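You operate a simulated robot arm through the tools that you are given. There is no shell and no other tool. Be economical: measure what you need, move in short steps, check, and stop when the job is done.

Carry out the task below with a simulated robot arm. There is one attempt and no reset: what you move stays moved.

TASK
Scan the taped board and peg its wettest field on the map.
Fine: read all three fields in wood range; the red peg sits down in that field's socket; dock the meter gently; leave the green peg.

It is judged by the outcome, as a careful person would: the job done as asked, and still so three seconds after it is handed in. It fails if anything else is knocked over, pushed out of place, dropped, spilled or broken.

THE ROBOT
A 7-joint arm with a three-finger gripper, fixed in place. Base frame: the origin is at the foot of the arm, x ahead of it, y to its left, z up; the work surface is at about z = 750. Lengths are in mm, angles in rad, forces in N, time in s.
Its first joint turns from -2.897 to 2.897 rad. Payload 2.69 kg.
The tool frame sits at the grasp point between the pads (the TCP): z along the fingers, y along the line on which they close. The tips reach 30 mm beyond it. Largest opening 128 mm; the body of the gripper starts 117 mm behind the TCP.
Orientation is told as [roll, pitch, yaw] about the base's x, y, z axes, in that order, counted from this pose: with the fingers straight down and closing along the base's y, the tool's x points along the base's -x, its y along +y and its z along -z.

THE INTERFACE
- The arm moves only by the tool step_arm. Its argument "plan" is a list of rows, each a list of 3 entries, a list of its own where there are three numbers: the shift along the tool's x, y, z in mm, then the turn, a rotation vector about the tool's x, y, z in rad, then the closure in counts, from 0 (fully open) to 255 (shut). In form: [[[tx, ty, tz], [rx, ry, rz], claw], ...]. A call has 1 to 12 rows; each row shifts and turns the commanded pose from where the row before left it, along the tool's axes as they then stand. A row lasts 0.2 s, in which the tool goes at most 50 mm and 0.15 rad; a call with a longer step from one row to the next is refused whole, and so is a gripper value outside its range. A pose out of reach is approached as far as the arm can. The call stops where the force on the tool passes 90 N (or 10 N more than at its start, if that is more) or the arm is blocked; 0.2 s more then pass. Each finger halts on what it meets, pressing with about 39 N; the grip force reading is that of the motor and also rises with nothing between the fingers. The clock runs only during rows and for 0.2 s after the last one: add rows that do not move to give the fingers time. It gives the time, the measured TCP pose, the force on the tool (base axes), the opening and the grip force at its end, in the units of the frame above (readings bear some noise), with the torque about the TCP (base axes, N m) and any sound that the robot's microphone picked up.
- Cameras (640 x 400 px; columns grow to the right, rows downward): "scene" is fixed at [223.2, -636.9, 1479.2]; the picture's right is [1.00, -0.07, 0.00], its down [-0.02, -0.35, -0.94] and it looks along [0.06, 0.93, -0.35] (base axes); focal length 314 px, centre (320, 200). "wrist" rides on the gripper at [58, 54, -131] in the tool frame; the picture's right is [-0.68, 0.74, 0.00], its down [-0.62, -0.57, -0.55] and it looks along [-0.40, -0.37, 0.84] (tool axes); focal length 234 px, centre (320, 200). There is no depth. A picture from a camera that has moved, and an enlarged one, comes with that camera's place and axes in the base frame and with its lens. The place of the scene camera against the robot may be out by one fixed shift of up to 25 mm in any direction.
- snapshot(camera): a new picture of that camera. The clock stands still meanwhile.
- slide_trunk(by): slides the trunk up (or, below 0, down) by that many mm; the arm rides with it, the base frame stays. It gives what a move gives, with no picture.
- zoom(camera, box): a new picture of the part [left, top, right, bottom] of that camera's present view, enlarged. The clock stands still meanwhile.
- finish_job(): hands the job in; it is judged then, once.

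Go step by step. Nothing tells you positions but the pictures and the camera data: compare them with the known pose of the tool, close in by small moves and look again before you grip or let go. The budget is 120 turns and 68 pictures, counting those below and the enlarged ones. Unless the task says otherwise, let go and move clear before handing in, and close with one line.

The tools are called after "Emit:" by a JSON object that holds its "method" and its "body". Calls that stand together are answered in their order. step_arm: Moves the arm, as the interface text tells. Its arguments: {"type":"object","properties":{"plan":{"type":"array","items":{"type":"array"}}},"required":["plan"]} The other tools are called the same way: slide_trunk (by) slides the trunk up or down; snapshot (camera) takes a picture; zoom (camera, box) takes an enlarged picture of a part of a camera's view; finish_job () hands the job in.

At the start:

```text
time_s: 0.0
ee_pos: [304.8, 609.3, 989.5]
tcp_rot: [-0.001, 0.0, -0.001]
ft_force: [0.0, -0.2, -0.6]
moment: [0.0, -0.02, -0.01]
grip_width: 127.8
grasp_force: 0.0
trunk travel left (down, up): [-150.0, 200.0]
```

scene: 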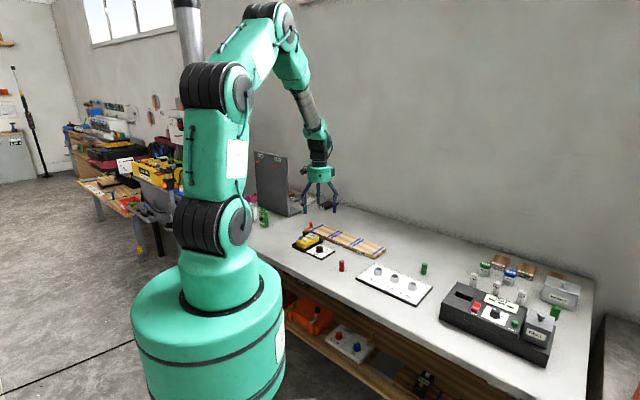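
wrist: 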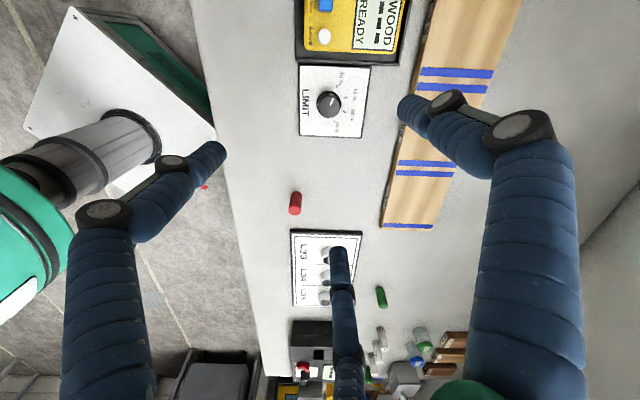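

I see a taped board with a yellow meter beside it, a map with three sockets, and red and green pegs. I'll look closer first.

Emit:
{"method": "zoom", "body": {"camera": "scene", "box": [270, 200, 450, 312]}}

Emit:
{"method": "zoom", "body": {"camera": "wrist", "box": [270, 0, 530, 162]}}

Emit:
{"method": "zoom", "body": {"camera": "wrist", "box": [260, 180, 460, 305]}}

```text
3.56 times, centred on (360, 256) of scene
camera zoom: at [223.2, -636.9, 1479.2], right [1.0, -0.07, 0.0], down [-0.02, -0.35, -0.94], along [0.06, 0.93, -0.35], focal length 1115 px, centre (178, 1)
```

zoom: 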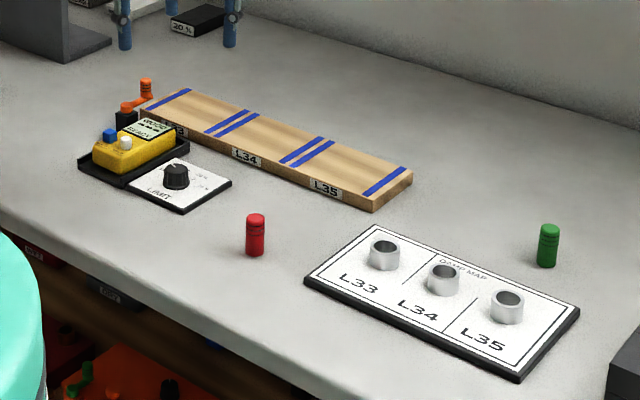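

```text
2.46 times, centred on (400, 81) of wrist
camera zoom: at [245.2, 663.4, 1120.2], right [0.68, 0.74, 0.0], down [0.62, -0.57, 0.55], along [0.4, -0.37, -0.84], focal length 576 px, centre (123, 493)
```

zoom: 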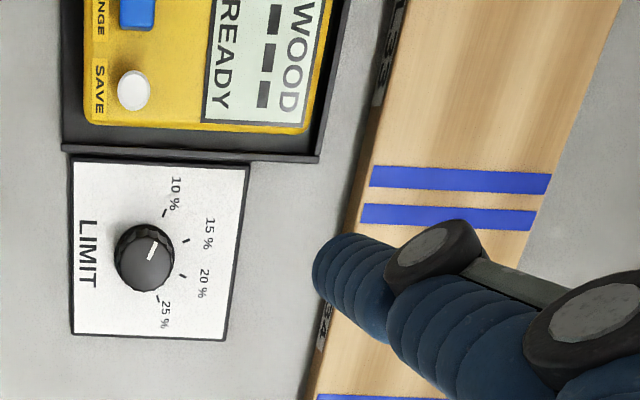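

```text
3.20 times, centred on (360, 242) of wrist
camera zoom: at [245.2, 663.4, 1120.2], right [0.68, 0.74, 0.0], down [0.62, -0.57, 0.55], along [0.4, -0.37, -0.84], focal length 749 px, centre (192, 64)
```

zoom: 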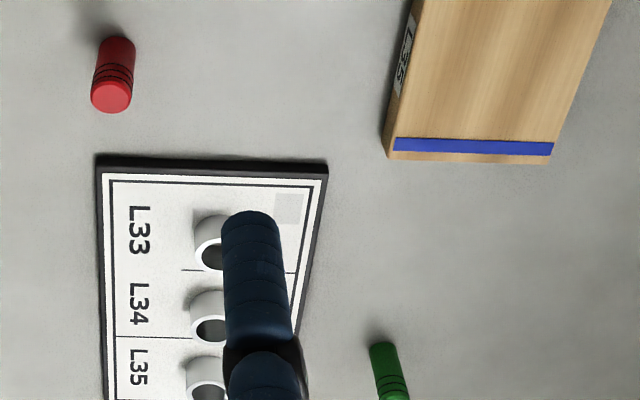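

The meter sits in its tray near (250, 705), with the red peg near (387, 473) and the map near (520, 430). I'm moving to view the meter, turning with the bench.

Emit:
{"method": "step_arm", "body": {"plan": [[[14, 43, 15], [0, 0, 0], 0], [[14, 43, 15], [0, 0, 0], 0], [[14, 43, 15], [0, 0, 0], 0], [[15, 45, 15], [0, 0, 0], 0], [[0, 0, 0], [0, 0, 0.134], 0], [[0, 0, 0], [0, 0, 0.134], 0], [[0, 0, 0], [0, 0, 0.134], 0], [[0, 0, 0], [0, 0, 0.134], 0], [[0, 0, 0], [0, 0, 0.134], 0], [[0, 0, 0], [0, 0, 0.13], 0]]}}

Emit:
{"method": "snapshot", "body": {"camera": "wrist"}}

```text
time_s: 2.2
ee_pos: [247.6, 784.3, 930.2]
tcp_rot: [0.0, 0.001, -0.801]
ft_force: [-0.5, -0.7, -0.7]
moment: [0.01, -0.02, 0.04]
grip_width: 127.9
grasp_force: 0.0
trunk travel left (down, up): [-150.0, 200.0]
```

```text
62 pictures are left
camera wrist: at [244.4, 863.1, 1060.4], right [1.0, 0.03, 0.0], down [0.02, -0.84, 0.55], along [0.01, -0.55, -0.84], focal length 234 px, centre (320, 200)
```

wrist: 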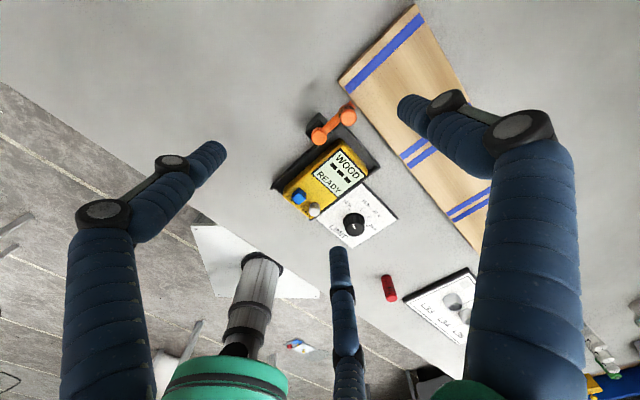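

Emit:
{"method": "zoom", "body": {"camera": "wrist", "box": [260, 90, 420, 250]}}

Emit:
{"method": "zoom", "body": {"camera": "wrist", "box": [300, 0, 500, 125]}}

Emit:
{"method": "zoom", "body": {"camera": "scene", "box": [280, 210, 400, 285]}}

```text
2.50 times, centred on (340, 170) of wrist
camera zoom: at [244.4, 863.1, 1060.4], right [1.0, 0.03, 0.0], down [0.02, -0.84, 0.55], along [0.01, -0.55, -0.84], focal length 585 px, centre (270, 275)
```

zoom: 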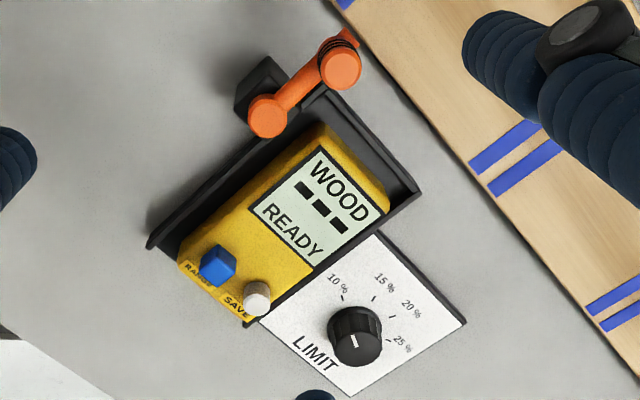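

```text
3.20 times, centred on (400, 62) of wrist
camera zoom: at [244.4, 863.1, 1060.4], right [1.0, 0.03, 0.0], down [0.02, -0.84, 0.55], along [0.01, -0.55, -0.84], focal length 749 px, centre (64, 640)
```

zoom: 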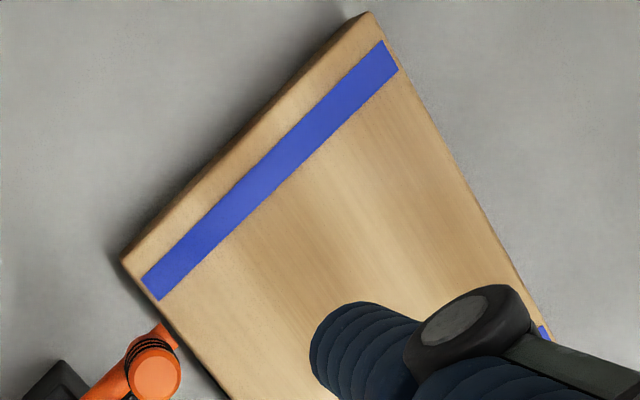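

```text
5.33 times, centred on (340, 248) of scene
camera zoom: at [223.2, -636.9, 1479.2], right [1.0, -0.07, 0.0], down [-0.02, -0.35, -0.94], along [0.06, 0.93, -0.35], focal length 1672 px, centre (213, -53)
```

zoom: 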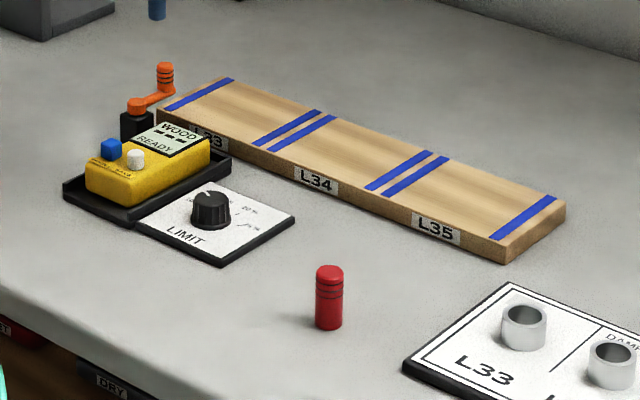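

The meter's centre is about (252, 710), it is roughly 52 mm wide and its long axis lies at about 46°. I'll turn so the fingers close across its width, staying high above it.

Emit:
{"method": "step_arm", "body": {"plan": [[[-28, -24, 15], [0, 0, 0], 0], [[-28, -24, 15], [0, 0, -0.1], 0], [[0, 0, 0], [0, 0, -0.15], 0], [[0, 0, 0], [0, 0, -0.15], 0], [[0, 0, 0], [0, 0, -0.15], 0], [[0, 0, 0], [0, 0, -0.15], 0], [[0, 0, 0], [0, 0, -0.15], 0], [[0, 0, 0], [0, 0, -0.15], 0], [[0, 0, 0], [0, 0, -0.15], 0], [[0, 0, 0], [0, 0, -0.15], 0], [[0, 0, 0], [0, 0, -0.15], 0], [[0, 0, 0], [0, 0, -0.15], 0]]}}

Emit:
{"method": "zoom", "body": {"camera": "wrist", "box": [200, 30, 440, 180]}}

```text
time_s: 4.8
ee_pos: [252.3, 710.9, 899.4]
tcp_rot: [0.001, 0.001, 0.8]
ft_force: [0.4, 0.4, 0.0]
moment: [0.0, -0.02, -0.03]
grip_width: 127.8
grasp_force: 0.0
trunk travel left (down, up): [-150.0, 200.0]
```

```text
2.67 times, centred on (320, 105) of wrist
camera zoom: at [171.8, 705.6, 1029.9], right [-0.06, 1.0, 0.0], down [0.83, 0.05, 0.55], along [0.55, 0.03, -0.84], focal length 624 px, centre (320, 453)
```

zoom: 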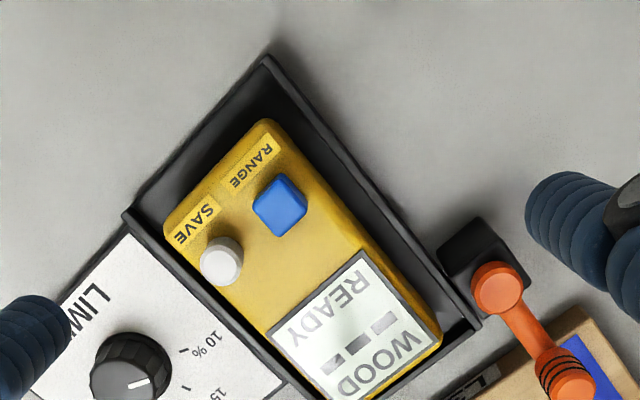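

The meter's top is near z = 781 and the tray rim near 761. I'll narrow the fingers to about 90 mm and come down part way.

Emit:
{"method": "step_arm", "body": {"plan": [[[2, -3.6, 0], [0, 0, 0], 76], [[0, 0, 25], [0, 0, 0], 76], [[0, 0, 25], [0, 0, 0], 76], [[0, 0, 20], [0, 0, 0], 76], [[0, 0, 0], [0, 0, 0], 76]]}}

Emit:
{"method": "snapshot", "body": {"camera": "wrist"}}

Emit:
{"method": "zoom", "body": {"camera": "scene", "box": [270, 190, 370, 270]}}

```text
time_s: 6.0
ee_pos: [254.1, 708.8, 828.8]
tcp_rot: [0.0, -0.002, 0.799]
ft_force: [0.1, 0.2, -0.4]
moment: [0.02, 0.0, 0.0]
grip_width: 90.0
grasp_force: 0.0
trunk travel left (down, up): [-150.0, 200.0]
```

```text
57 pictures are left
camera wrist: at [173.7, 702.6, 959.9], right [-0.06, 1.0, 0.0], down [0.83, 0.05, 0.55], along [0.55, 0.03, -0.84], focal length 234 px, centre (320, 200)
```

wrist: 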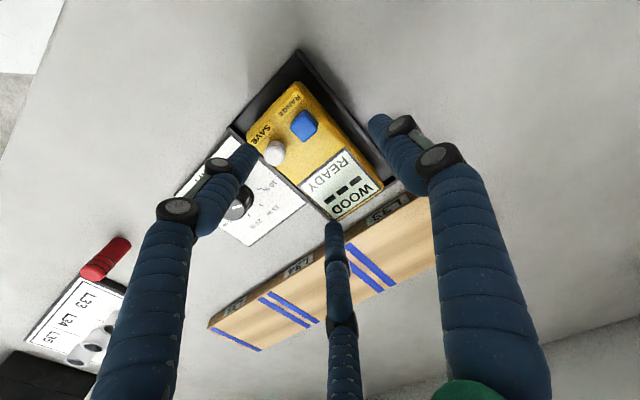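

```text
5.00 times, centred on (320, 230) of scene
camera zoom: at [223.2, -636.9, 1479.2], right [1.0, -0.07, 0.0], down [-0.02, -0.35, -0.94], along [0.06, 0.93, -0.35], focal length 1568 px, centre (320, 50)
```

zoom: 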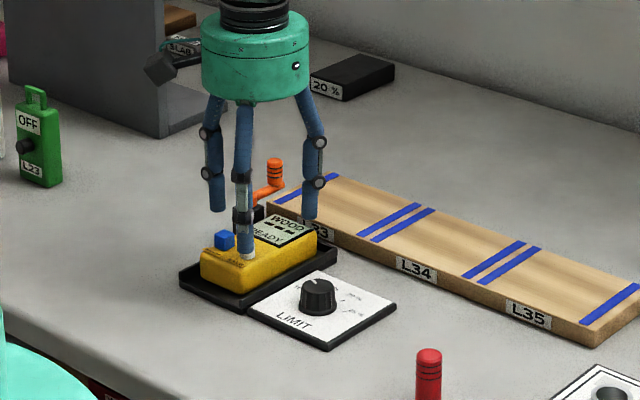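

The rendered gripper shows three fingers, but the text says two. Before touching the meter, I'll do a gentle tilted touch on bare table near (200, 830) to find out which fingers are physically there.

Emit:
{"method": "step_arm", "body": {"plan": [[[0, 0, -35], [0, 0, 0], 0], [[0, 0, -36], [0, 0, 0], 0], [[-16.4, 41, 0], [0, 0, 0], 0], [[-16.4, 41, 0], [0, 0, 0], 0], [[-16.2, 41, 0], [0, 0, 0], 0], [[0, 0, 0], [0, -0.15, 0], 0], [[0, 0, 0], [0, -0.15, 0], 0], [[13.3, 0, 43], [0, 0, 0], 0], [[11, 0, 36], [0, 0, 0], 0], [[0, 0, 0], [0, 0, 0], 0]]}}

Emit:
{"method": "snapshot", "body": {"camera": "scene"}}

```text
time_s: 8.2
ee_pos: [200.2, 828.0, 816.7]
tcp_rot: [-0.002, -0.299, 0.801]
ft_force: [0.6, 0.4, 0.5]
moment: [-0.03, 0.02, 0.02]
grip_width: 128.0
grasp_force: 0.0
trunk travel left (down, up): [-150.0, 200.0]
```

```text
55 pictures are left
```

scene: 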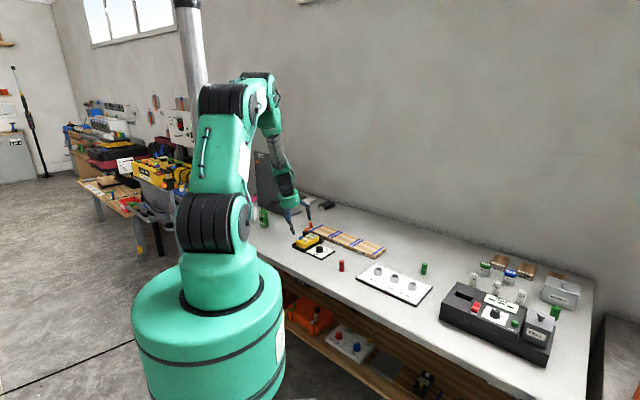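

The spot is clear, so I'm descending in small steps to feel for contact.

Emit:
{"method": "step_arm", "body": {"plan": [[[3.5, 0, 11.5], [0, 0, 0], 0], [[0.9, 0, 2.9], [0, 0, 0], 0], [[0.9, 0, 2.9], [0, 0, 0], 0], [[0.6, 0, 1.9], [0, 0, 0], 0], [[0.6, 0, 1.9], [0, 0, 0], 0]]}}

```text
time_s: 9.4
ee_pos: [199.3, 826.9, 795.3]
tcp_rot: [-0.001, -0.3, 0.799]
ft_force: [0.3, -0.4, -0.4]
moment: [-0.02, 0.01, 0.01]
grip_width: 128.1
grasp_force: 0.0
trunk travel left (down, up): [-150.0, 200.0]
```

Emit:
{"method": "step_arm", "body": {"plan": [[[0.6, 0, 1.9], [0, 0, 0], 0], [[0.6, 0, 1.9], [0, 0, 0], 0], [[0.6, 0, 1.9], [0, 0, 0], 0]]}}

Emit:
{"method": "zoom", "body": {"camera": "scene", "box": [250, 180, 350, 260]}}

```text
time_s: 10.2
ee_pos: [199.2, 828.3, 790.4]
tcp_rot: [0.0, -0.3, 0.8]
ft_force: [-0.3, -0.2, 0.7]
moment: [0.01, 0.01, 0.01]
grip_width: 127.6
grasp_force: 0.0
trunk travel left (down, up): [-150.0, 200.0]
```

```text
5.00 times, centred on (300, 220) of scene
camera zoom: at [223.2, -636.9, 1479.2], right [1.0, -0.07, 0.0], down [-0.02, -0.35, -0.94], along [0.06, 0.93, -0.35], focal length 1568 px, centre (420, 100)
```

zoom: 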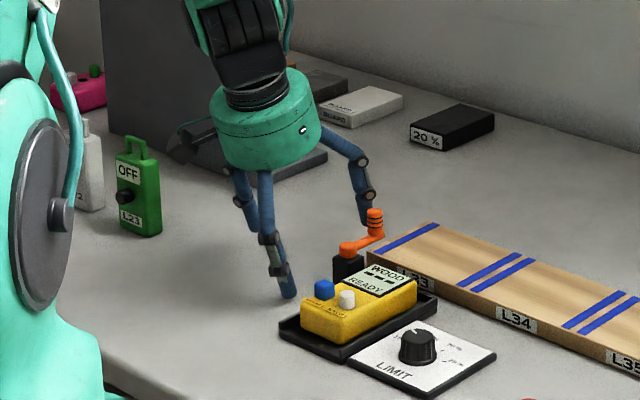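

Emit:
{"method": "step_arm", "body": {"plan": [[[0.6, 0, 1.9], [0, 0, 0], 0], [[0.6, 0, 1.9], [0, 0, 0], 0], [[0.45, 0, 1.45], [0, 0, 0], 0]]}}

Emit:
{"method": "zoom", "body": {"camera": "scene", "box": [270, 205, 330, 245]}}

```text
time_s: 11.0
ee_pos: [200.6, 828.6, 785.5]
tcp_rot: [0.0, -0.302, 0.797]
ft_force: [-3.0, -5.4, 15.8]
moment: [-1.29, 0.36, -0.13]
grip_width: 128.0
grasp_force: 0.1
trunk travel left (down, up): [-150.0, 200.0]
```

```text
10.00 times, centred on (300, 225) of scene
camera zoom: at [223.2, -636.9, 1479.2], right [1.0, -0.07, 0.0], down [-0.02, -0.35, -0.94], along [0.06, 0.93, -0.35], focal length 3135 px, centre (520, -50)
```

zoom: 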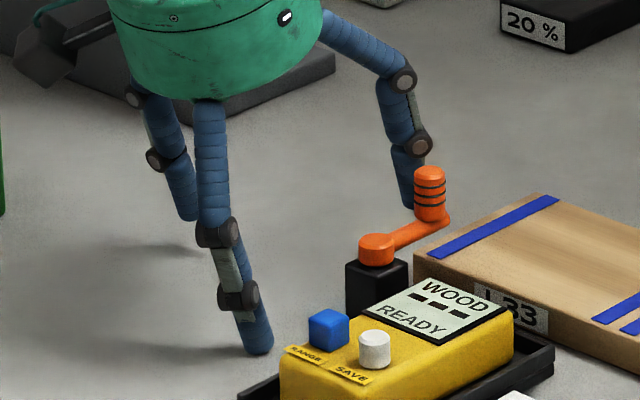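

Contact came at tool (+61, −37), so the third finger is real and this is a three-finger gripper. I'll lift off, level the tool, and see how the fingers close.

Emit:
{"method": "step_arm", "body": {"plan": [[[-10, 0, -32], [0, 0, 0], 0], [[-13, 0, -42], [0, 0, 0], 0], [[0, 0, -20], [0, 0.15, 0], 127], [[0, 0, 0], [0, 0.15, 0], 127], [[0, 0, 0], [0, 0, 0], 127], [[0, 0, 0], [0, 0, 0], 127]]}}

Emit:
{"method": "snapshot", "body": {"camera": "wrist"}}

Emit:
{"method": "step_arm", "body": {"plan": [[[0, 0, 0], [0, 0, 0], 220], [[0, 0, 0], [0, 0, 0], 220], [[0, 0, 0], [0, 0, 0], 220]]}}

Emit:
{"method": "snapshot", "body": {"camera": "wrist"}}

```text
time_s: 12.4
ee_pos: [193.9, 822.7, 881.3]
tcp_rot: [0.0, 0.001, 0.8]
ft_force: [0.0, 0.3, 0.0]
moment: [0.0, 0.0, 0.01]
grip_width: 64.2
grasp_force: 0.0
trunk travel left (down, up): [-150.0, 200.0]
```

```text
52 pictures are left
camera wrist: at [114.3, 817.7, 1011.8], right [-0.06, 1.0, 0.0], down [0.83, 0.05, 0.55], along [0.55, 0.03, -0.84], focal length 234 px, centre (320, 200)
```

wrist: 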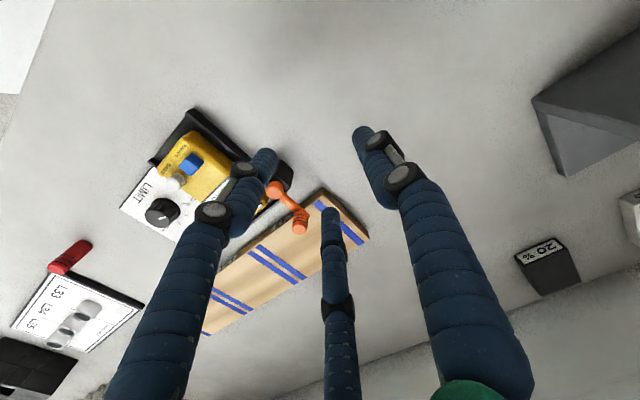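

```text
time_s: 13.2
ee_pos: [195.1, 823.3, 880.5]
tcp_rot: [0.0, -0.001, 0.799]
ft_force: [0.3, -0.6, -0.9]
moment: [-0.01, 0.02, -0.01]
grip_width: 17.5
grasp_force: 0.1
trunk travel left (down, up): [-150.0, 200.0]
```

```text
51 pictures are left
camera wrist: at [114.4, 817.7, 1011.3], right [-0.06, 1.0, 0.0], down [0.83, 0.05, 0.55], along [0.55, 0.03, -0.84], focal length 234 px, centre (320, 200)
```

wrist: 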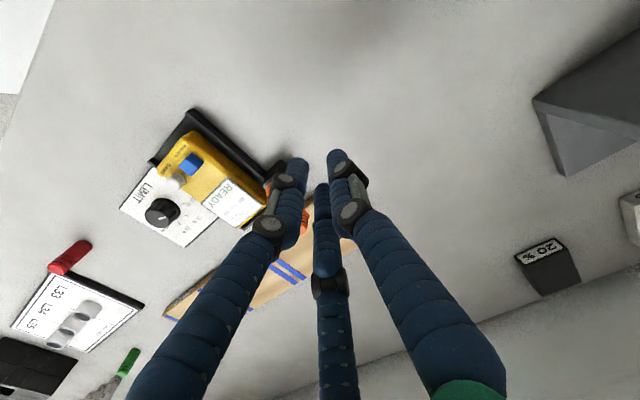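

The three fingers close radially at 120°. A wide box can be held with the +y finger on one side and the pair on the other, its centre about 11 mm toward +y. I'll measure the tip depth at that opening by touching the bare table.

Emit:
{"method": "step_arm", "body": {"plan": [[[0, 0, 40], [0, 0, 0], 107], [[0, 0, 42], [0, 0, 0], 107], [[0, 0, 5], [0, 0, 0], 107], [[0, 0, 4], [0, 0, 0], 107], [[0, 0, 2], [0, 0, 0], 107], [[0, 0, 2], [0, 0, 0], 107]]}}

```text
time_s: 14.6
ee_pos: [195.1, 824.1, 785.8]
tcp_rot: [0.001, 0.0, 0.799]
ft_force: [-1.1, -0.2, -0.5]
moment: [0.0, 0.0, -0.01]
grip_width: 73.9
grasp_force: 0.0
trunk travel left (down, up): [-150.0, 200.0]
```

Emit:
{"method": "step_arm", "body": {"plan": [[[0, 0, 2], [0, 0, 0], 107], [[0, 0, 2], [0, 0, 0], 107], [[0, 0, 1], [0, 0, 0], 107]]}}

```text
time_s: 15.4
ee_pos: [194.7, 823.5, 780.7]
tcp_rot: [-0.001, -0.001, 0.799]
ft_force: [-0.2, 0.3, 0.0]
moment: [0.0, 0.01, -0.03]
grip_width: 74.3
grasp_force: 0.1
trunk travel left (down, up): [-150.0, 200.0]
```

Emit:
{"method": "step_arm", "body": {"plan": [[[0, 0, 1], [0, 0, 0], 107], [[0, 0, 1], [0, 0, 0], 107], [[0, 0, 1], [0, 0, 0], 107]]}}

```text
time_s: 16.2
ee_pos: [195.3, 823.6, 777.7]
tcp_rot: [-0.001, 0.001, 0.8]
ft_force: [-0.4, -0.1, 0.4]
moment: [0.04, 0.0, 0.0]
grip_width: 74.4
grasp_force: 0.0
trunk travel left (down, up): [-150.0, 200.0]
```

Emit:
{"method": "step_arm", "body": {"plan": [[[0, 0, 1.5], [0, 0, 0], 107], [[0, 0, 1.5], [0, 0, 0], 107]]}}

Emit:
{"method": "zoom", "body": {"camera": "scene", "box": [260, 195, 335, 245]}}

```text
time_s: 16.8
ee_pos: [195.4, 825.0, 778.5]
tcp_rot: [0.002, -0.004, 0.799]
ft_force: [-2.5, -0.5, 19.3]
moment: [-1.03, 0.26, -0.05]
grip_width: 77.7
grasp_force: 2.8
trunk travel left (down, up): [-150.0, 200.0]
```

```text
8.00 times, centred on (298, 220) of scene
camera zoom: at [223.2, -636.9, 1479.2], right [1.0, -0.07, 0.0], down [-0.02, -0.35, -0.94], along [0.06, 0.93, -0.35], focal length 2508 px, centre (500, 40)
```

zoom: 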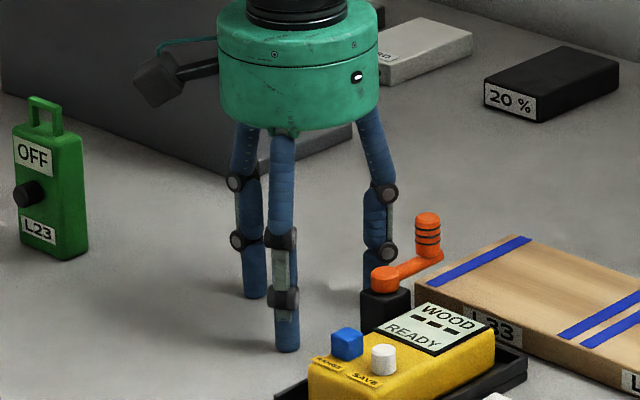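

Tips reach about 27 mm below the TCP at this opening. Next I go to the meter with the pair on its right side, TCP (261.4, 699.3), fingers at 100 mm, stopping just above.

Emit:
{"method": "step_arm", "body": {"plan": [[[0, 0, -50], [0, 0, 0], 107], [[0, 0, -50], [0, 0, 0], 56], [[14.7, -45, 0], [0, 0, 0], 56], [[14.7, -45, 0], [0, 0, 0], 56], [[14.7, -45, 0], [0, 0, 0], 56], [[0, 0, 30], [0, 0, 0], 56], [[0, 0, 25], [0, 0, 0], 56], [[0, 0, 0], [0, 0, 0], 56]]}}

Emit:
{"method": "snapshot", "body": {"camera": "wrist"}}

Emit:
{"method": "zoom", "body": {"camera": "scene", "box": [270, 200, 345, 260]}}

```text
time_s: 18.6
ee_pos: [260.4, 697.7, 817.9]
tcp_rot: [-0.001, -0.001, 0.798]
ft_force: [0.8, 0.2, -1.1]
moment: [-0.05, -0.04, -0.02]
grip_width: 100.0
grasp_force: 0.1
trunk travel left (down, up): [-150.0, 200.0]
```

```text
49 pictures are left
camera wrist: at [181.3, 691.6, 948.7], right [-0.06, 1.0, 0.0], down [0.83, 0.05, 0.55], along [0.55, 0.03, -0.84], focal length 234 px, centre (320, 200)
```

wrist: 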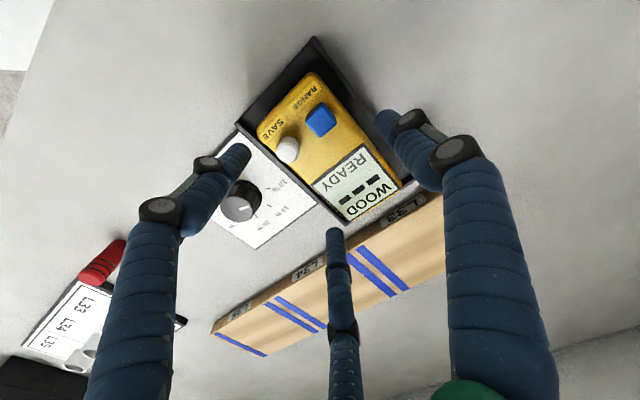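

```text
6.67 times, centred on (308, 230) of scene
camera zoom: at [223.2, -636.9, 1479.2], right [1.0, -0.07, 0.0], down [-0.02, -0.35, -0.94], along [0.06, 0.93, -0.35], focal length 2090 px, centre (403, 0)
```

zoom: 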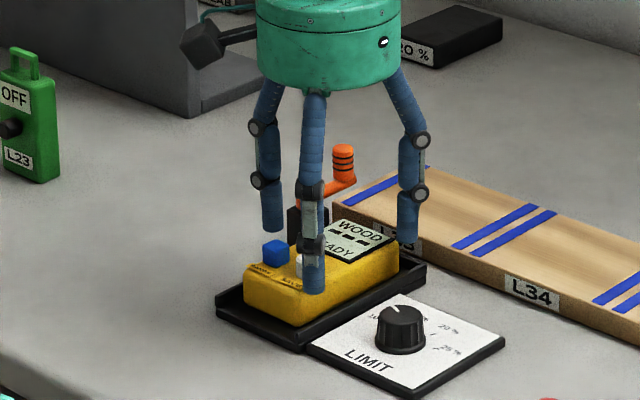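

The alignment looks right: the pair is outside the right side and the single finger outside the left. Descending to grasp height, then closing slowly.

Emit:
{"method": "step_arm", "body": {"plan": [[[0, 0, 14], [0, 0, 0], 56], [[0, 0, 12], [0, 0, 0], 56], [[0, 0, 0], [0, 0, 0], 85]]}}

Emit:
{"method": "zoom", "body": {"camera": "scene", "box": [270, 200, 345, 260]}}

Emit:
{"method": "snapshot", "body": {"camera": "wrist"}}

```text
time_s: 19.4
ee_pos: [260.3, 698.3, 792.8]
tcp_rot: [0.001, 0.0, 0.8]
ft_force: [-0.1, -3.5, 7.2]
moment: [-0.46, 0.13, 0.05]
grip_width: 89.4
grasp_force: 3.0
trunk travel left (down, up): [-150.0, 200.0]
```

```text
6.67 times, centred on (308, 230) of scene
camera zoom: at [223.2, -636.9, 1479.2], right [1.0, -0.07, 0.0], down [-0.02, -0.35, -0.94], along [0.06, 0.93, -0.35], focal length 2090 px, centre (403, 0)
```

zoom: 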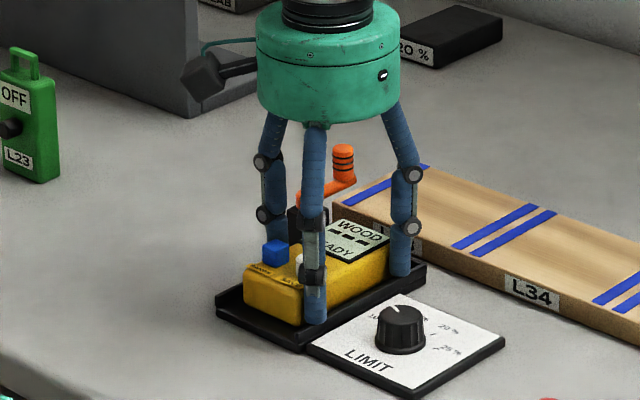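

```text
46 pictures are left
camera wrist: at [181.0, 692.6, 923.9], right [-0.06, 1.0, 0.0], down [0.83, 0.05, 0.55], along [0.55, 0.03, -0.84], focal length 234 px, centre (320, 200)
```

wrist: 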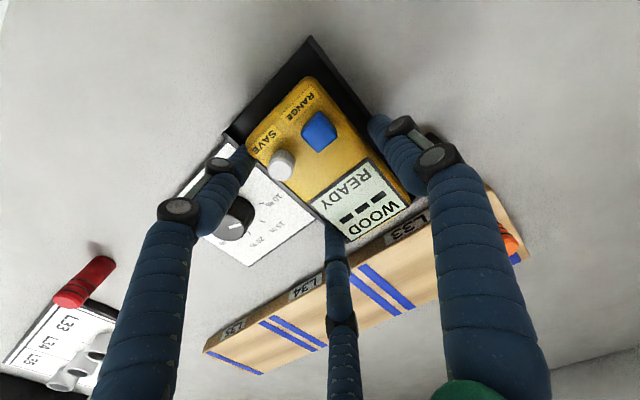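

The pair's finger near SAVE is bearing on something, probably the tray rim (7 N up). I'll open, rise 4 mm, and close again.

Emit:
{"method": "step_arm", "body": {"plan": [[[0, 0, 0], [0, 0, 0], 60], [[0, 0, -4], [0, 0, 0], 60], [[0, 0, 0], [0, 0, 0], 80], [[0, 0, 0], [0, 0, 0], 90]]}}

```text
time_s: 20.4
ee_pos: [261.7, 697.8, 797.4]
tcp_rot: [0.0, 0.001, 0.799]
ft_force: [0.2, 1.4, -0.7]
moment: [-0.03, -0.01, -0.01]
grip_width: 83.1
grasp_force: 0.9
trunk travel left (down, up): [-150.0, 200.0]
```

Emit:
{"method": "step_arm", "body": {"plan": [[[0, 0, 0], [0, 0, 0], 98], [[0, 0, 0], [0, 0, 0], 98]]}}

Emit:
{"method": "zoom", "body": {"camera": "scene", "box": [285, 215, 335, 255]}}

Emit:
{"method": "zoom", "body": {"camera": "wrist", "box": [200, 20, 440, 260]}}

```text
time_s: 21.0
ee_pos: [261.6, 698.4, 798.1]
tcp_rot: [0.0, -0.001, 0.799]
ft_force: [-1.1, -0.5, 3.3]
moment: [-0.01, 0.19, 0.01]
grip_width: 81.2
grasp_force: 39.1
trunk travel left (down, up): [-150.0, 200.0]
```

```text
10.00 times, centred on (310, 235) of scene
camera zoom: at [223.2, -636.9, 1479.2], right [1.0, -0.07, 0.0], down [-0.02, -0.35, -0.94], along [0.06, 0.93, -0.35], focal length 3135 px, centre (420, -150)
```

zoom: 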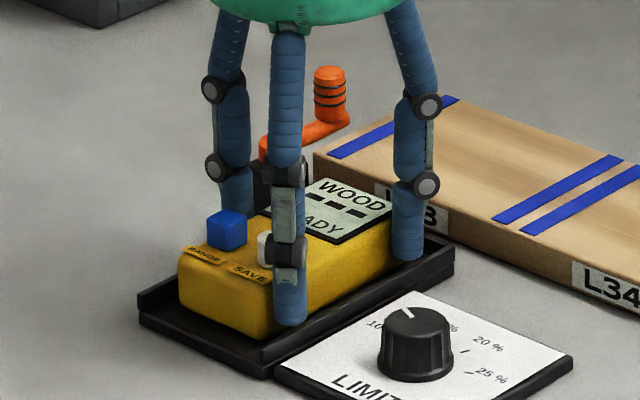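

```text
1.67 times, centred on (320, 140) of wrist
camera zoom: at [181.1, 692.5, 928.9], right [-0.06, 1.0, 0.0], down [0.83, 0.05, 0.55], along [0.55, 0.03, -0.84], focal length 390 px, centre (320, 300)
```

zoom: 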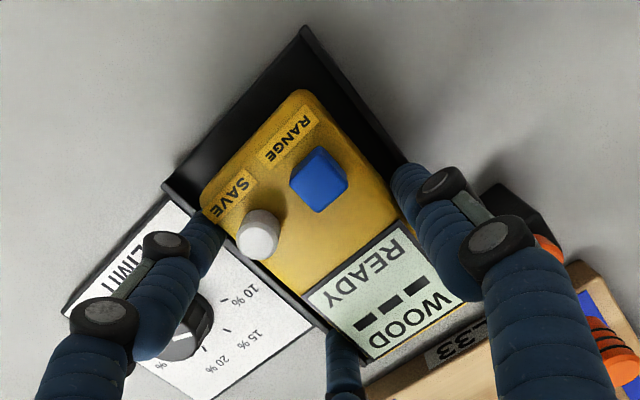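

The meter is gripped firmly at 81 mm with about 39 N. Lifting a little to check it.

Emit:
{"method": "step_arm", "body": {"plan": [[[0, 0, -5], [0, 0, 0], 100], [[0, 0, -10], [0, 0, 0], 100], [[0, 0, -20], [0, 0, 0], 100], [[0, 0, -25], [0, 0, 0], 100]]}}

Emit:
{"method": "snapshot", "body": {"camera": "wrist"}}

Emit:
{"method": "zoom", "body": {"camera": "scene", "box": [270, 195, 350, 259]}}

```text
time_s: 22.0
ee_pos: [261.7, 695.8, 857.2]
tcp_rot: [0.0, 0.002, 0.799]
ft_force: [0.7, 0.1, -2.4]
moment: [-0.04, -0.03, -0.01]
grip_width: 81.2
grasp_force: 39.2
trunk travel left (down, up): [-150.0, 200.0]
```

```text
43 pictures are left
camera wrist: at [181.6, 691.9, 986.9], right [-0.06, 1.0, 0.0], down [0.83, 0.05, 0.55], along [0.55, 0.03, -0.84], focal length 234 px, centre (320, 200)
```

wrist: 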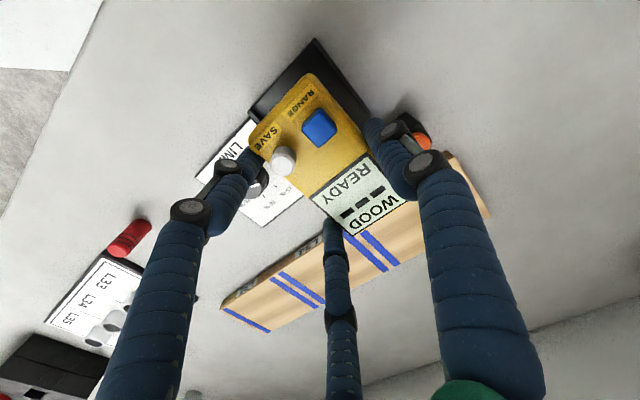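

```text
6.25 times, centred on (310, 227) of scene
camera zoom: at [223.2, -636.9, 1479.2], right [1.0, -0.07, 0.0], down [-0.02, -0.35, -0.94], along [0.06, 0.93, -0.35], focal length 1960 px, centre (382, 31)
```

zoom: 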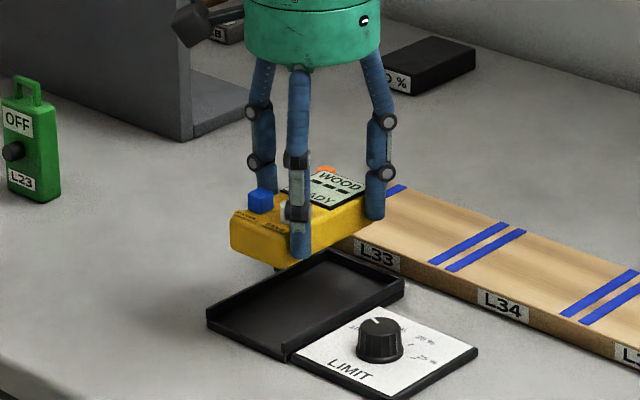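

The meter lifted level. I'll inspect its underside feature before choosing touch points.

Emit:
{"method": "zoom", "body": {"camera": "scene", "box": [293, 220, 333, 245]}}

```text
16.00 times, centred on (313, 232) of scene
camera zoom: at [223.2, -636.9, 1479.2], right [1.0, -0.07, 0.0], down [-0.02, -0.35, -0.94], along [0.06, 0.93, -0.35], focal length 5017 px, centre (432, -320)
```

zoom: 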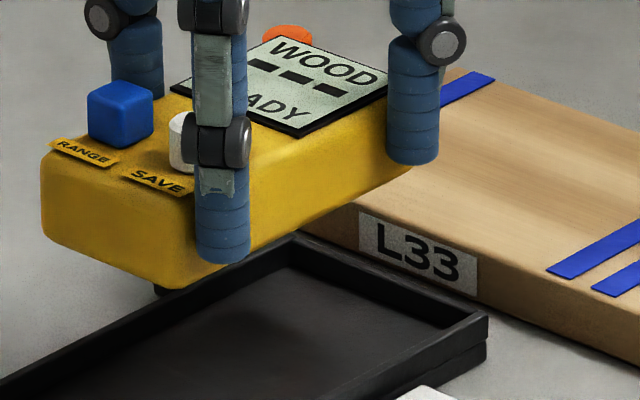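

There is a dark pad under the meter, and I need to know where it is. I'll raise the meter and tilt it so the scene camera sees its underside.

Emit:
{"method": "step_arm", "body": {"plan": [[[0, 0, -40], [0, 0, 0], 100], [[0, 0, -40], [0, 0, 0], 100], [[0, 0, 0], [0.1, 0.103, 0], 100], [[0, 0, 0], [0.1, 0.103, 0], 100], [[0, 0, 0], [0.1, 0.103, 0], 100], [[0, 0, 0], [0.1, 0.103, 0], 100], [[0, 0, 0], [0.1, 0.103, 0], 100]]}}

Emit:
{"method": "zoom", "body": {"camera": "scene", "box": [280, 180, 360, 230]}}

```text
time_s: 23.6
ee_pos: [261.6, 697.6, 938.4]
tcp_rot: [-0.547, 0.492, 0.654]
ft_force: [-0.2, 0.0, -1.8]
moment: [0.06, -0.02, -0.03]
grip_width: 81.2
grasp_force: 38.9
trunk travel left (down, up): [-150.0, 200.0]
```

```text
8.00 times, centred on (320, 205) of scene
camera zoom: at [223.2, -636.9, 1479.2], right [1.0, -0.07, 0.0], down [-0.02, -0.35, -0.94], along [0.06, 0.93, -0.35], focal length 2508 px, centre (320, 160)
```

zoom: 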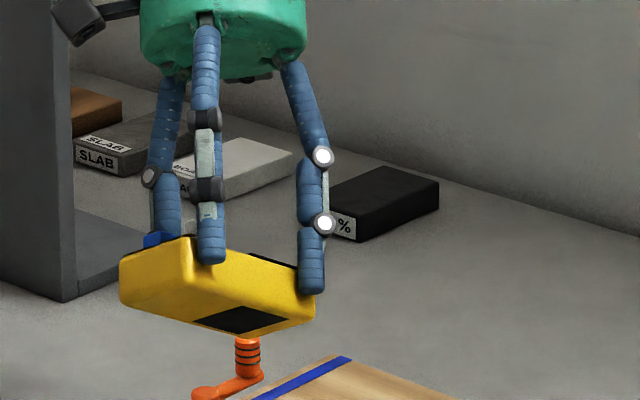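

The sensor pad is on the underside, about 12 mm toward the display end from the middle. I'm levelling the tool and carrying the meter over L33, lined up across the board.

Emit:
{"method": "step_arm", "body": {"plan": [[[0, 0, 0], [-0.1, -0.103, 0], 100], [[0, 0, 0], [-0.1, -0.103, 0], 100], [[0, 0, 0], [-0.1, -0.103, 0], 100], [[0, 0, 0], [-0.1, -0.103, 0], 100], [[0, 0, 0], [-0.1, -0.103, 0], 100], [[-47.3, 1.2, 0], [0, 0, 0], 100], [[-47.3, 1.2, 0], [0, 0, 0], 100], [[-47.3, 1.2, 0], [0, 0, 0], 100], [[0, 0, 40], [0, 0, 0], 100], [[0, 0, 40], [0, 0, 0], 100]]}}

Emit:
{"method": "zoom", "body": {"camera": "scene", "box": [290, 185, 400, 255]}}

Emit:
{"method": "snapshot", "body": {"camera": "wrist"}}

```text
time_s: 25.8
ee_pos: [358.9, 800.4, 858.3]
tcp_rot: [0.0, -0.001, 0.798]
ft_force: [0.0, 0.9, -1.6]
moment: [-0.01, -0.02, 0.01]
grip_width: 81.2
grasp_force: 39.3
trunk travel left (down, up): [-150.0, 200.0]
```

```text
5.71 times, centred on (345, 220) of scene
camera zoom: at [223.2, -636.9, 1479.2], right [1.0, -0.07, 0.0], down [-0.02, -0.35, -0.94], along [0.06, 0.93, -0.35], focal length 1792 px, centre (177, 86)
```

zoom: 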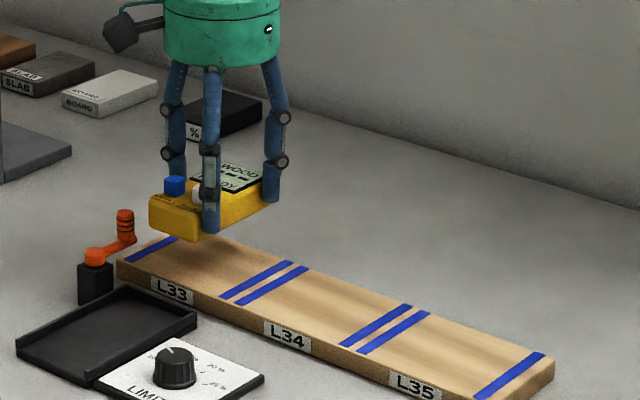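

```text
38 pictures are left
camera wrist: at [278.6, 794.9, 988.5], right [-0.06, 1.0, 0.0], down [0.83, 0.05, 0.55], along [0.55, 0.03, -0.84], focal length 234 px, centre (320, 200)
```

wrist: 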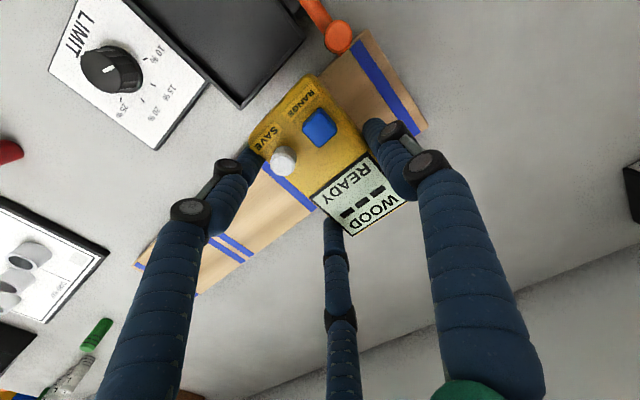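

The meter is over L33 and clear of the lever. Descending gently to contact.

Emit:
{"method": "step_arm", "body": {"plan": [[[0, 0, 20], [0, 0, 0], 100], [[0, 0, 14], [0, 0, 0], 100], [[0, 0, 3], [0, 0, 0], 100], [[0, 0, 2], [0, 0, 0], 100], [[0, 0, 2], [0, 0, 0], 100]]}}

```text
time_s: 27.0
ee_pos: [358.0, 801.7, 816.5]
tcp_rot: [-0.001, -0.002, 0.799]
ft_force: [1.0, -0.4, -2.3]
moment: [-0.05, -0.01, 0.0]
grip_width: 81.2
grasp_force: 39.5
trunk travel left (down, up): [-150.0, 200.0]
```

Emit:
{"method": "step_arm", "body": {"plan": [[[0, 0, 1], [0, 0, 0], 100], [[0, 0, 1], [0, 0, 0], 100], [[0, 0, 1], [0, 0, 0], 100]]}}

Emit:
{"method": "zoom", "body": {"camera": "wrist", "box": [240, 60, 430, 240]}}

```text
time_s: 27.8
ee_pos: [358.7, 802.4, 813.2]
tcp_rot: [0.001, 0.0, 0.8]
ft_force: [-0.4, 0.1, -2.5]
moment: [-0.02, 0.0, -0.02]
grip_width: 81.5
grasp_force: 39.2
trunk travel left (down, up): [-150.0, 200.0]
```

```text
2.22 times, centred on (335, 150) of wrist
camera zoom: at [277.6, 796.9, 944.5], right [-0.06, 1.0, 0.0], down [0.83, 0.05, 0.55], along [0.55, 0.03, -0.84], focal length 520 px, centre (287, 311)
```

zoom: 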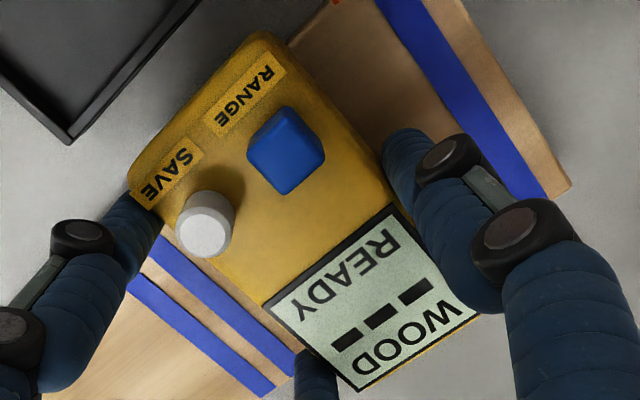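

Emit:
{"method": "step_arm", "body": {"plan": [[[0, 0, 1], [0, 0, 0], 100], [[0, 0, 1], [0, 0, 0], 100]]}}

```text
time_s: 28.4
ee_pos: [357.2, 803.0, 811.1]
tcp_rot: [-0.001, 0.0, 0.799]
ft_force: [0.1, -0.3, -2.0]
moment: [-0.05, -0.01, -0.01]
grip_width: 81.0
grasp_force: 39.2
trunk travel left (down, up): [-150.0, 200.0]
```

Emit:
{"method": "step_arm", "body": {"plan": [[[0, 0, 1], [0, 0, 0], 100], [[0, 0, 1], [0, 0, 0], 100]]}}

```text
time_s: 29.0
ee_pos: [358.1, 803.0, 810.1]
tcp_rot: [0.0, -0.004, 0.799]
ft_force: [-1.0, -1.1, 6.3]
moment: [0.12, 0.32, 0.1]
grip_width: 81.0
grasp_force: 38.7
trunk travel left (down, up): [-150.0, 200.0]
```

Light contact of about 8 N. I'll hold briefly and read the display.

Emit:
{"method": "step_arm", "body": {"plan": [[[0, 0, 0], [0, 0, 0], 100], [[0, 0, 0], [0, 0, 0], 100], [[0, 0, 0], [0, 0, 0], 100], [[0, 0, 0], [0, 0, 0], 100], [[0, 0, 0], [0, 0, 0], 100]]}}

Emit:
{"method": "zoom", "body": {"camera": "wrist", "box": [240, 60, 430, 240]}}

```text
time_s: 30.2
ee_pos: [357.9, 803.1, 809.5]
tcp_rot: [0.001, -0.002, 0.799]
ft_force: [0.2, 1.4, 12.3]
moment: [0.14, 0.44, -0.02]
grip_width: 81.2
grasp_force: 39.2
trunk travel left (down, up): [-150.0, 200.0]
```

```text
2.22 times, centred on (335, 150) of wrist
camera zoom: at [277.7, 797.1, 941.2], right [-0.06, 1.0, 0.0], down [0.83, 0.05, 0.55], along [0.55, 0.03, -0.84], focal length 520 px, centre (287, 311)
```

zoom: 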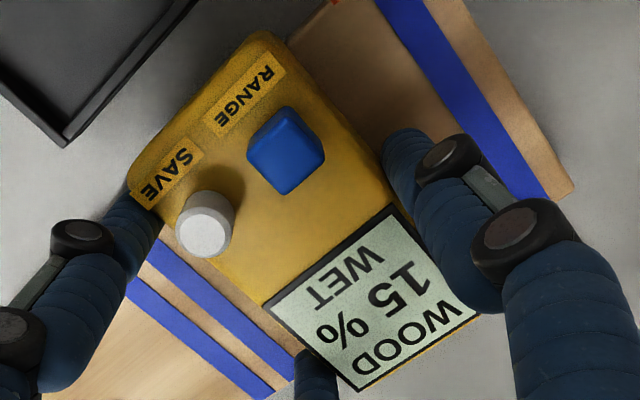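

L33 reads WOOD 15 % WET. Next I lift, shift 121 mm along the board to L34, and repeat.

Emit:
{"method": "step_arm", "body": {"plan": [[[0, 0, -10], [0, 0, 0], 100], [[0, 0, -12], [0, 0, 0], 100], [[0.7, -40.3, 0], [0, 0, 0], 100], [[0.7, -40.3, 0], [0, 0, 0], 100], [[0.7, -40.3, 0], [0, 0, 0], 100], [[0, 0, 0], [0, 0, 0], 100], [[0, 0, 12], [0, 0, 0], 100], [[0, 0, 6], [0, 0, 0], 100], [[0, 0, 1.5], [0, 0, 0], 100], [[0, 0, 1], [0, 0, 0], 100], [[0, 0, 1], [0, 0, 0], 100]]}}

```text
time_s: 32.6
ee_pos: [442.9, 716.4, 810.0]
tcp_rot: [-0.001, -0.002, 0.8]
ft_force: [-1.2, -0.1, 5.5]
moment: [0.19, 0.24, 0.05]
grip_width: 81.0
grasp_force: 39.3
trunk travel left (down, up): [-150.0, 200.0]
```

Emit:
{"method": "step_arm", "body": {"plan": [[[0, 0, 0.4], [0, 0, 0], 100], [[0, 0, 0], [0, 0, 0], 100], [[0, 0, 0], [0, 0, 0], 100], [[0, 0, 0], [0, 0, 0], 100], [[0, 0, 0], [0, 0, 0], 100]]}}

Emit:
{"method": "zoom", "body": {"camera": "wrist", "box": [200, 50, 440, 240]}}

```text
time_s: 33.8
ee_pos: [443.1, 717.2, 810.9]
tcp_rot: [0.0, -0.001, 0.8]
ft_force: [4.3, 0.7, 14.8]
moment: [0.01, 0.29, -0.03]
grip_width: 80.9
grasp_force: 39.1
trunk travel left (down, up): [-150.0, 200.0]
```

```text
2.11 times, centred on (320, 145) of wrist
camera zoom: at [362.5, 711.3, 941.2], right [-0.06, 1.0, 0.0], down [0.83, 0.05, 0.55], along [0.55, 0.03, -0.84], focal length 493 px, centre (320, 316)
```

zoom: 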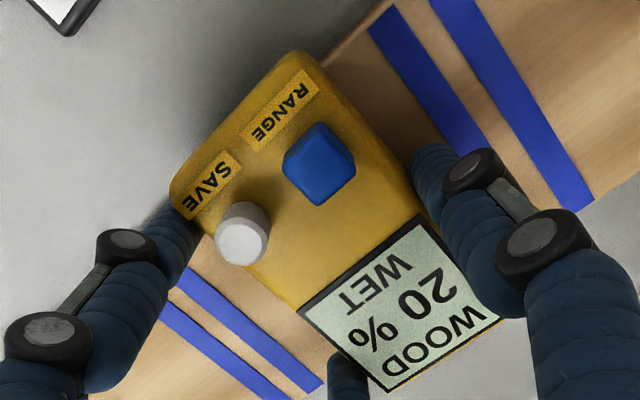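

L34 reads WOOD 20 % WET. On to L35.

Emit:
{"method": "step_arm", "body": {"plan": [[[0, 0, -10], [0, 0, 0], 100], [[0, 0, -12], [0, 0, 0], 100], [[0.7, -40.7, 0], [0, 0, 0], 100], [[0.7, -40.7, 0], [0, 0, 0], 100], [[0.7, -40.7, 0], [0, 0, 0], 100], [[0, 0, 0], [0, 0, 0], 100], [[0, 0, 12], [0, 0, 0], 100], [[0, 0, 6], [0, 0, 0], 100], [[0, 0, 1.5], [0, 0, 0], 100], [[0, 0, 1], [0, 0, 0], 100], [[0, 0, 1], [0, 0, 0], 100]]}}

Emit:
{"method": "step_arm", "body": {"plan": [[[0, 0, 0.4], [0, 0, 0], 100], [[0, 0, 0], [0, 0, 0], 100], [[0, 0, 0], [0, 0, 0], 100], [[0, 0, 0], [0, 0, 0], 100], [[0, 0, 0], [0, 0, 0], 100]]}}

Emit:
{"method": "zoom", "body": {"camera": "wrist", "box": [200, 50, 440, 240]}}

```text
time_s: 36.2
ee_pos: [529.0, 628.9, 810.3]
tcp_rot: [-0.002, -0.001, 0.8]
ft_force: [1.0, -0.1, 0.3]
moment: [0.13, -0.04, 0.0]
grip_width: 81.1
grasp_force: 39.1
trunk travel left (down, up): [-150.0, 200.0]
```

```text
time_s: 37.4
ee_pos: [529.1, 628.9, 810.1]
tcp_rot: [0.0, 0.0, 0.799]
ft_force: [-0.8, 2.7, 4.3]
moment: [0.46, 0.0, 0.05]
grip_width: 80.8
grasp_force: 38.9
trunk travel left (down, up): [-150.0, 200.0]
```

```text
2.11 times, centred on (320, 145) of wrist
camera zoom: at [449.1, 624.5, 941.3], right [-0.06, 1.0, 0.0], down [0.83, 0.05, 0.55], along [0.55, 0.03, -0.84], focal length 493 px, centre (320, 316)
```

zoom: 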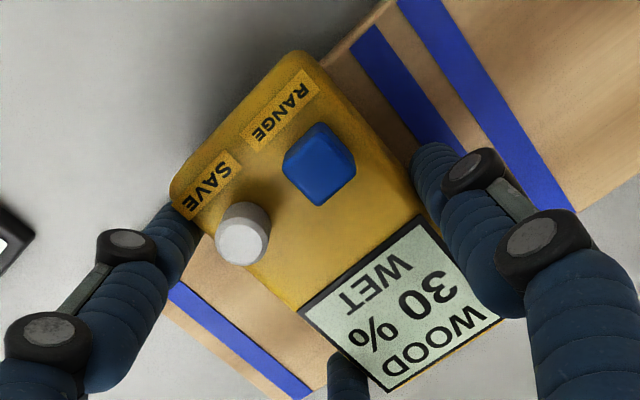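

L35 reads WOOD 30 % WET, so it is the wettest. Now lifting and carrying the meter back above its dock.

Emit:
{"method": "step_arm", "body": {"plan": [[[0, 0, -20], [0, 0, 0], 100], [[0, 0, -40], [0, 0, 0], 100], [[22.8, 40, 0], [0, 0, 0], 100], [[22.8, 40, 0], [0, 0, 0], 100], [[22.8, 40, 0], [0, 0, 0], 100], [[22.8, 40, 0], [0, 0, 0], 100], [[22.8, 40, 0], [0, 0, 0], 100], [[22.7, 40, 0], [0, 0, 0], 100], [[0, 0, 0], [0, 0, 0], 100], [[0, 0, 25], [0, 0, 0], 100]]}}

Emit:
{"method": "snapshot", "body": {"camera": "wrist"}}

Emit:
{"method": "zoom", "body": {"camera": "scene", "box": [270, 200, 345, 260]}}

```text
time_s: 39.6
ee_pos: [259.7, 700.0, 845.9]
tcp_rot: [0.001, -0.001, 0.796]
ft_force: [0.0, 0.6, -2.1]
moment: [-0.02, -0.04, -0.03]
grip_width: 81.4
grasp_force: 38.8
trunk travel left (down, up): [-150.0, 200.0]
```

```text
33 pictures are left
camera wrist: at [178.8, 693.8, 976.4], right [-0.06, 1.0, 0.0], down [0.83, 0.05, 0.55], along [0.55, 0.03, -0.84], focal length 234 px, centre (320, 200)
```

wrist: 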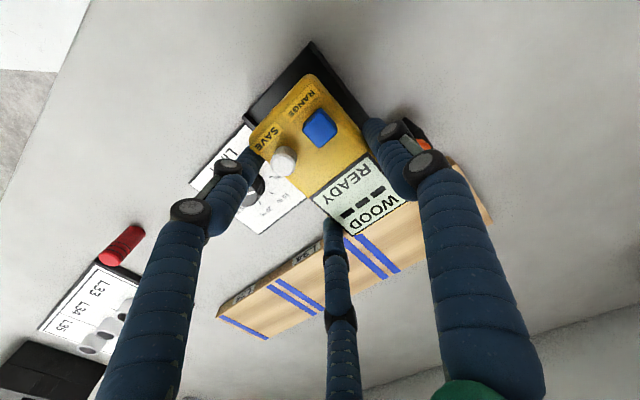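

```text
6.67 times, centred on (308, 230) of scene
camera zoom: at [223.2, -636.9, 1479.2], right [1.0, -0.07, 0.0], down [-0.02, -0.35, -0.94], along [0.06, 0.93, -0.35], focal length 2090 px, centre (403, 0)
```

zoom: 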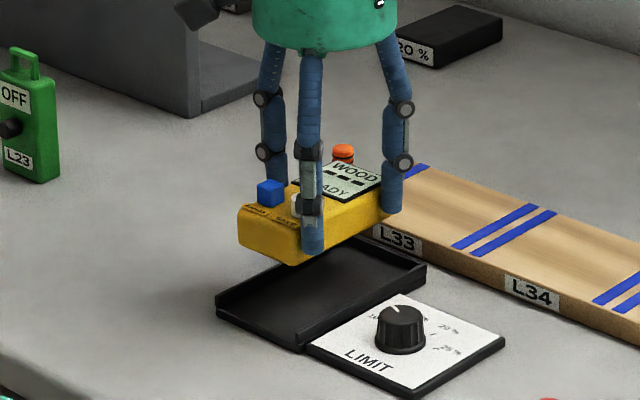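

I'm about 2 mm left of the pick-up pose, so I'll correct that and check again.

Emit:
{"method": "step_arm", "body": {"plan": [[[0, -2, 0], [0, 0, 0], 100], [[0, 0, 20], [0, 0, 0], 100], [[0, 0, 6], [0, 0, 0], 100], [[0, 0, 0], [0, 0, 0], 100]]}}

Emit:
{"method": "zoom", "body": {"camera": "scene", "box": [285, 215, 335, 255]}}

Emit:
{"method": "zoom", "body": {"camera": "wrist", "box": [200, 20, 440, 260]}}

```text
time_s: 40.6
ee_pos: [262.5, 697.0, 819.7]
tcp_rot: [-0.001, 0.0, 0.8]
ft_force: [0.9, -0.7, -3.1]
moment: [0.03, -0.01, 0.02]
grip_width: 80.9
grasp_force: 38.6
trunk travel left (down, up): [-150.0, 200.0]
```

```text
10.00 times, centred on (310, 235) of scene
camera zoom: at [223.2, -636.9, 1479.2], right [1.0, -0.07, 0.0], down [-0.02, -0.35, -0.94], along [0.06, 0.93, -0.35], focal length 3135 px, centre (420, -150)
```

zoom: 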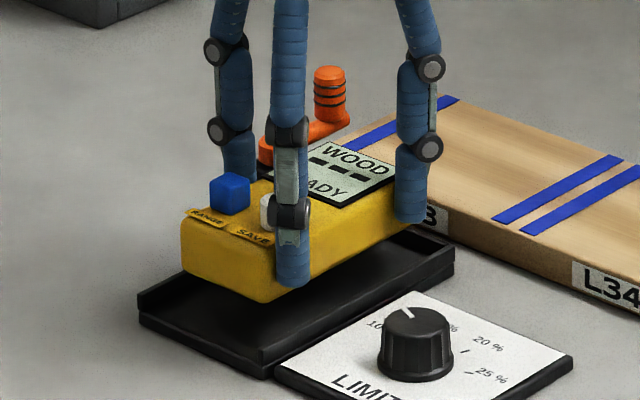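

```text
1.67 times, centred on (320, 140) of wrist
camera zoom: at [182.7, 691.8, 949.0], right [-0.06, 1.0, 0.0], down [0.83, 0.05, 0.55], along [0.55, 0.03, -0.84], focal length 390 px, centre (320, 300)
```

zoom: 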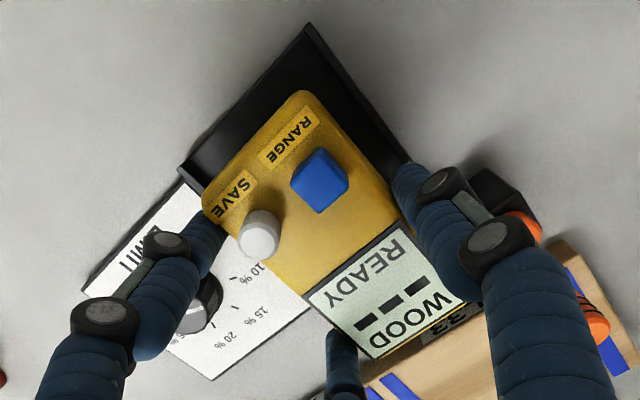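

This is within a millimetre of the pick-up pose. I'll nudge it 1 mm and lower gently until contact.

Emit:
{"method": "step_arm", "body": {"plan": [[[0, 1, 0], [0, 0, 0], 100], [[0, 0, 8], [0, 0, 0], 100], [[0, 0, 5], [0, 0, 0], 100], [[0, 0, 2], [0, 0, 0], 100], [[0, 0, 2], [0, 0, 0], 100]]}}

```text
time_s: 41.8
ee_pos: [261.9, 697.8, 802.0]
tcp_rot: [0.0, 0.0, 0.799]
ft_force: [0.4, 0.8, -2.7]
moment: [-0.02, -0.04, -0.02]
grip_width: 81.3
grasp_force: 38.9
trunk travel left (down, up): [-150.0, 200.0]
```

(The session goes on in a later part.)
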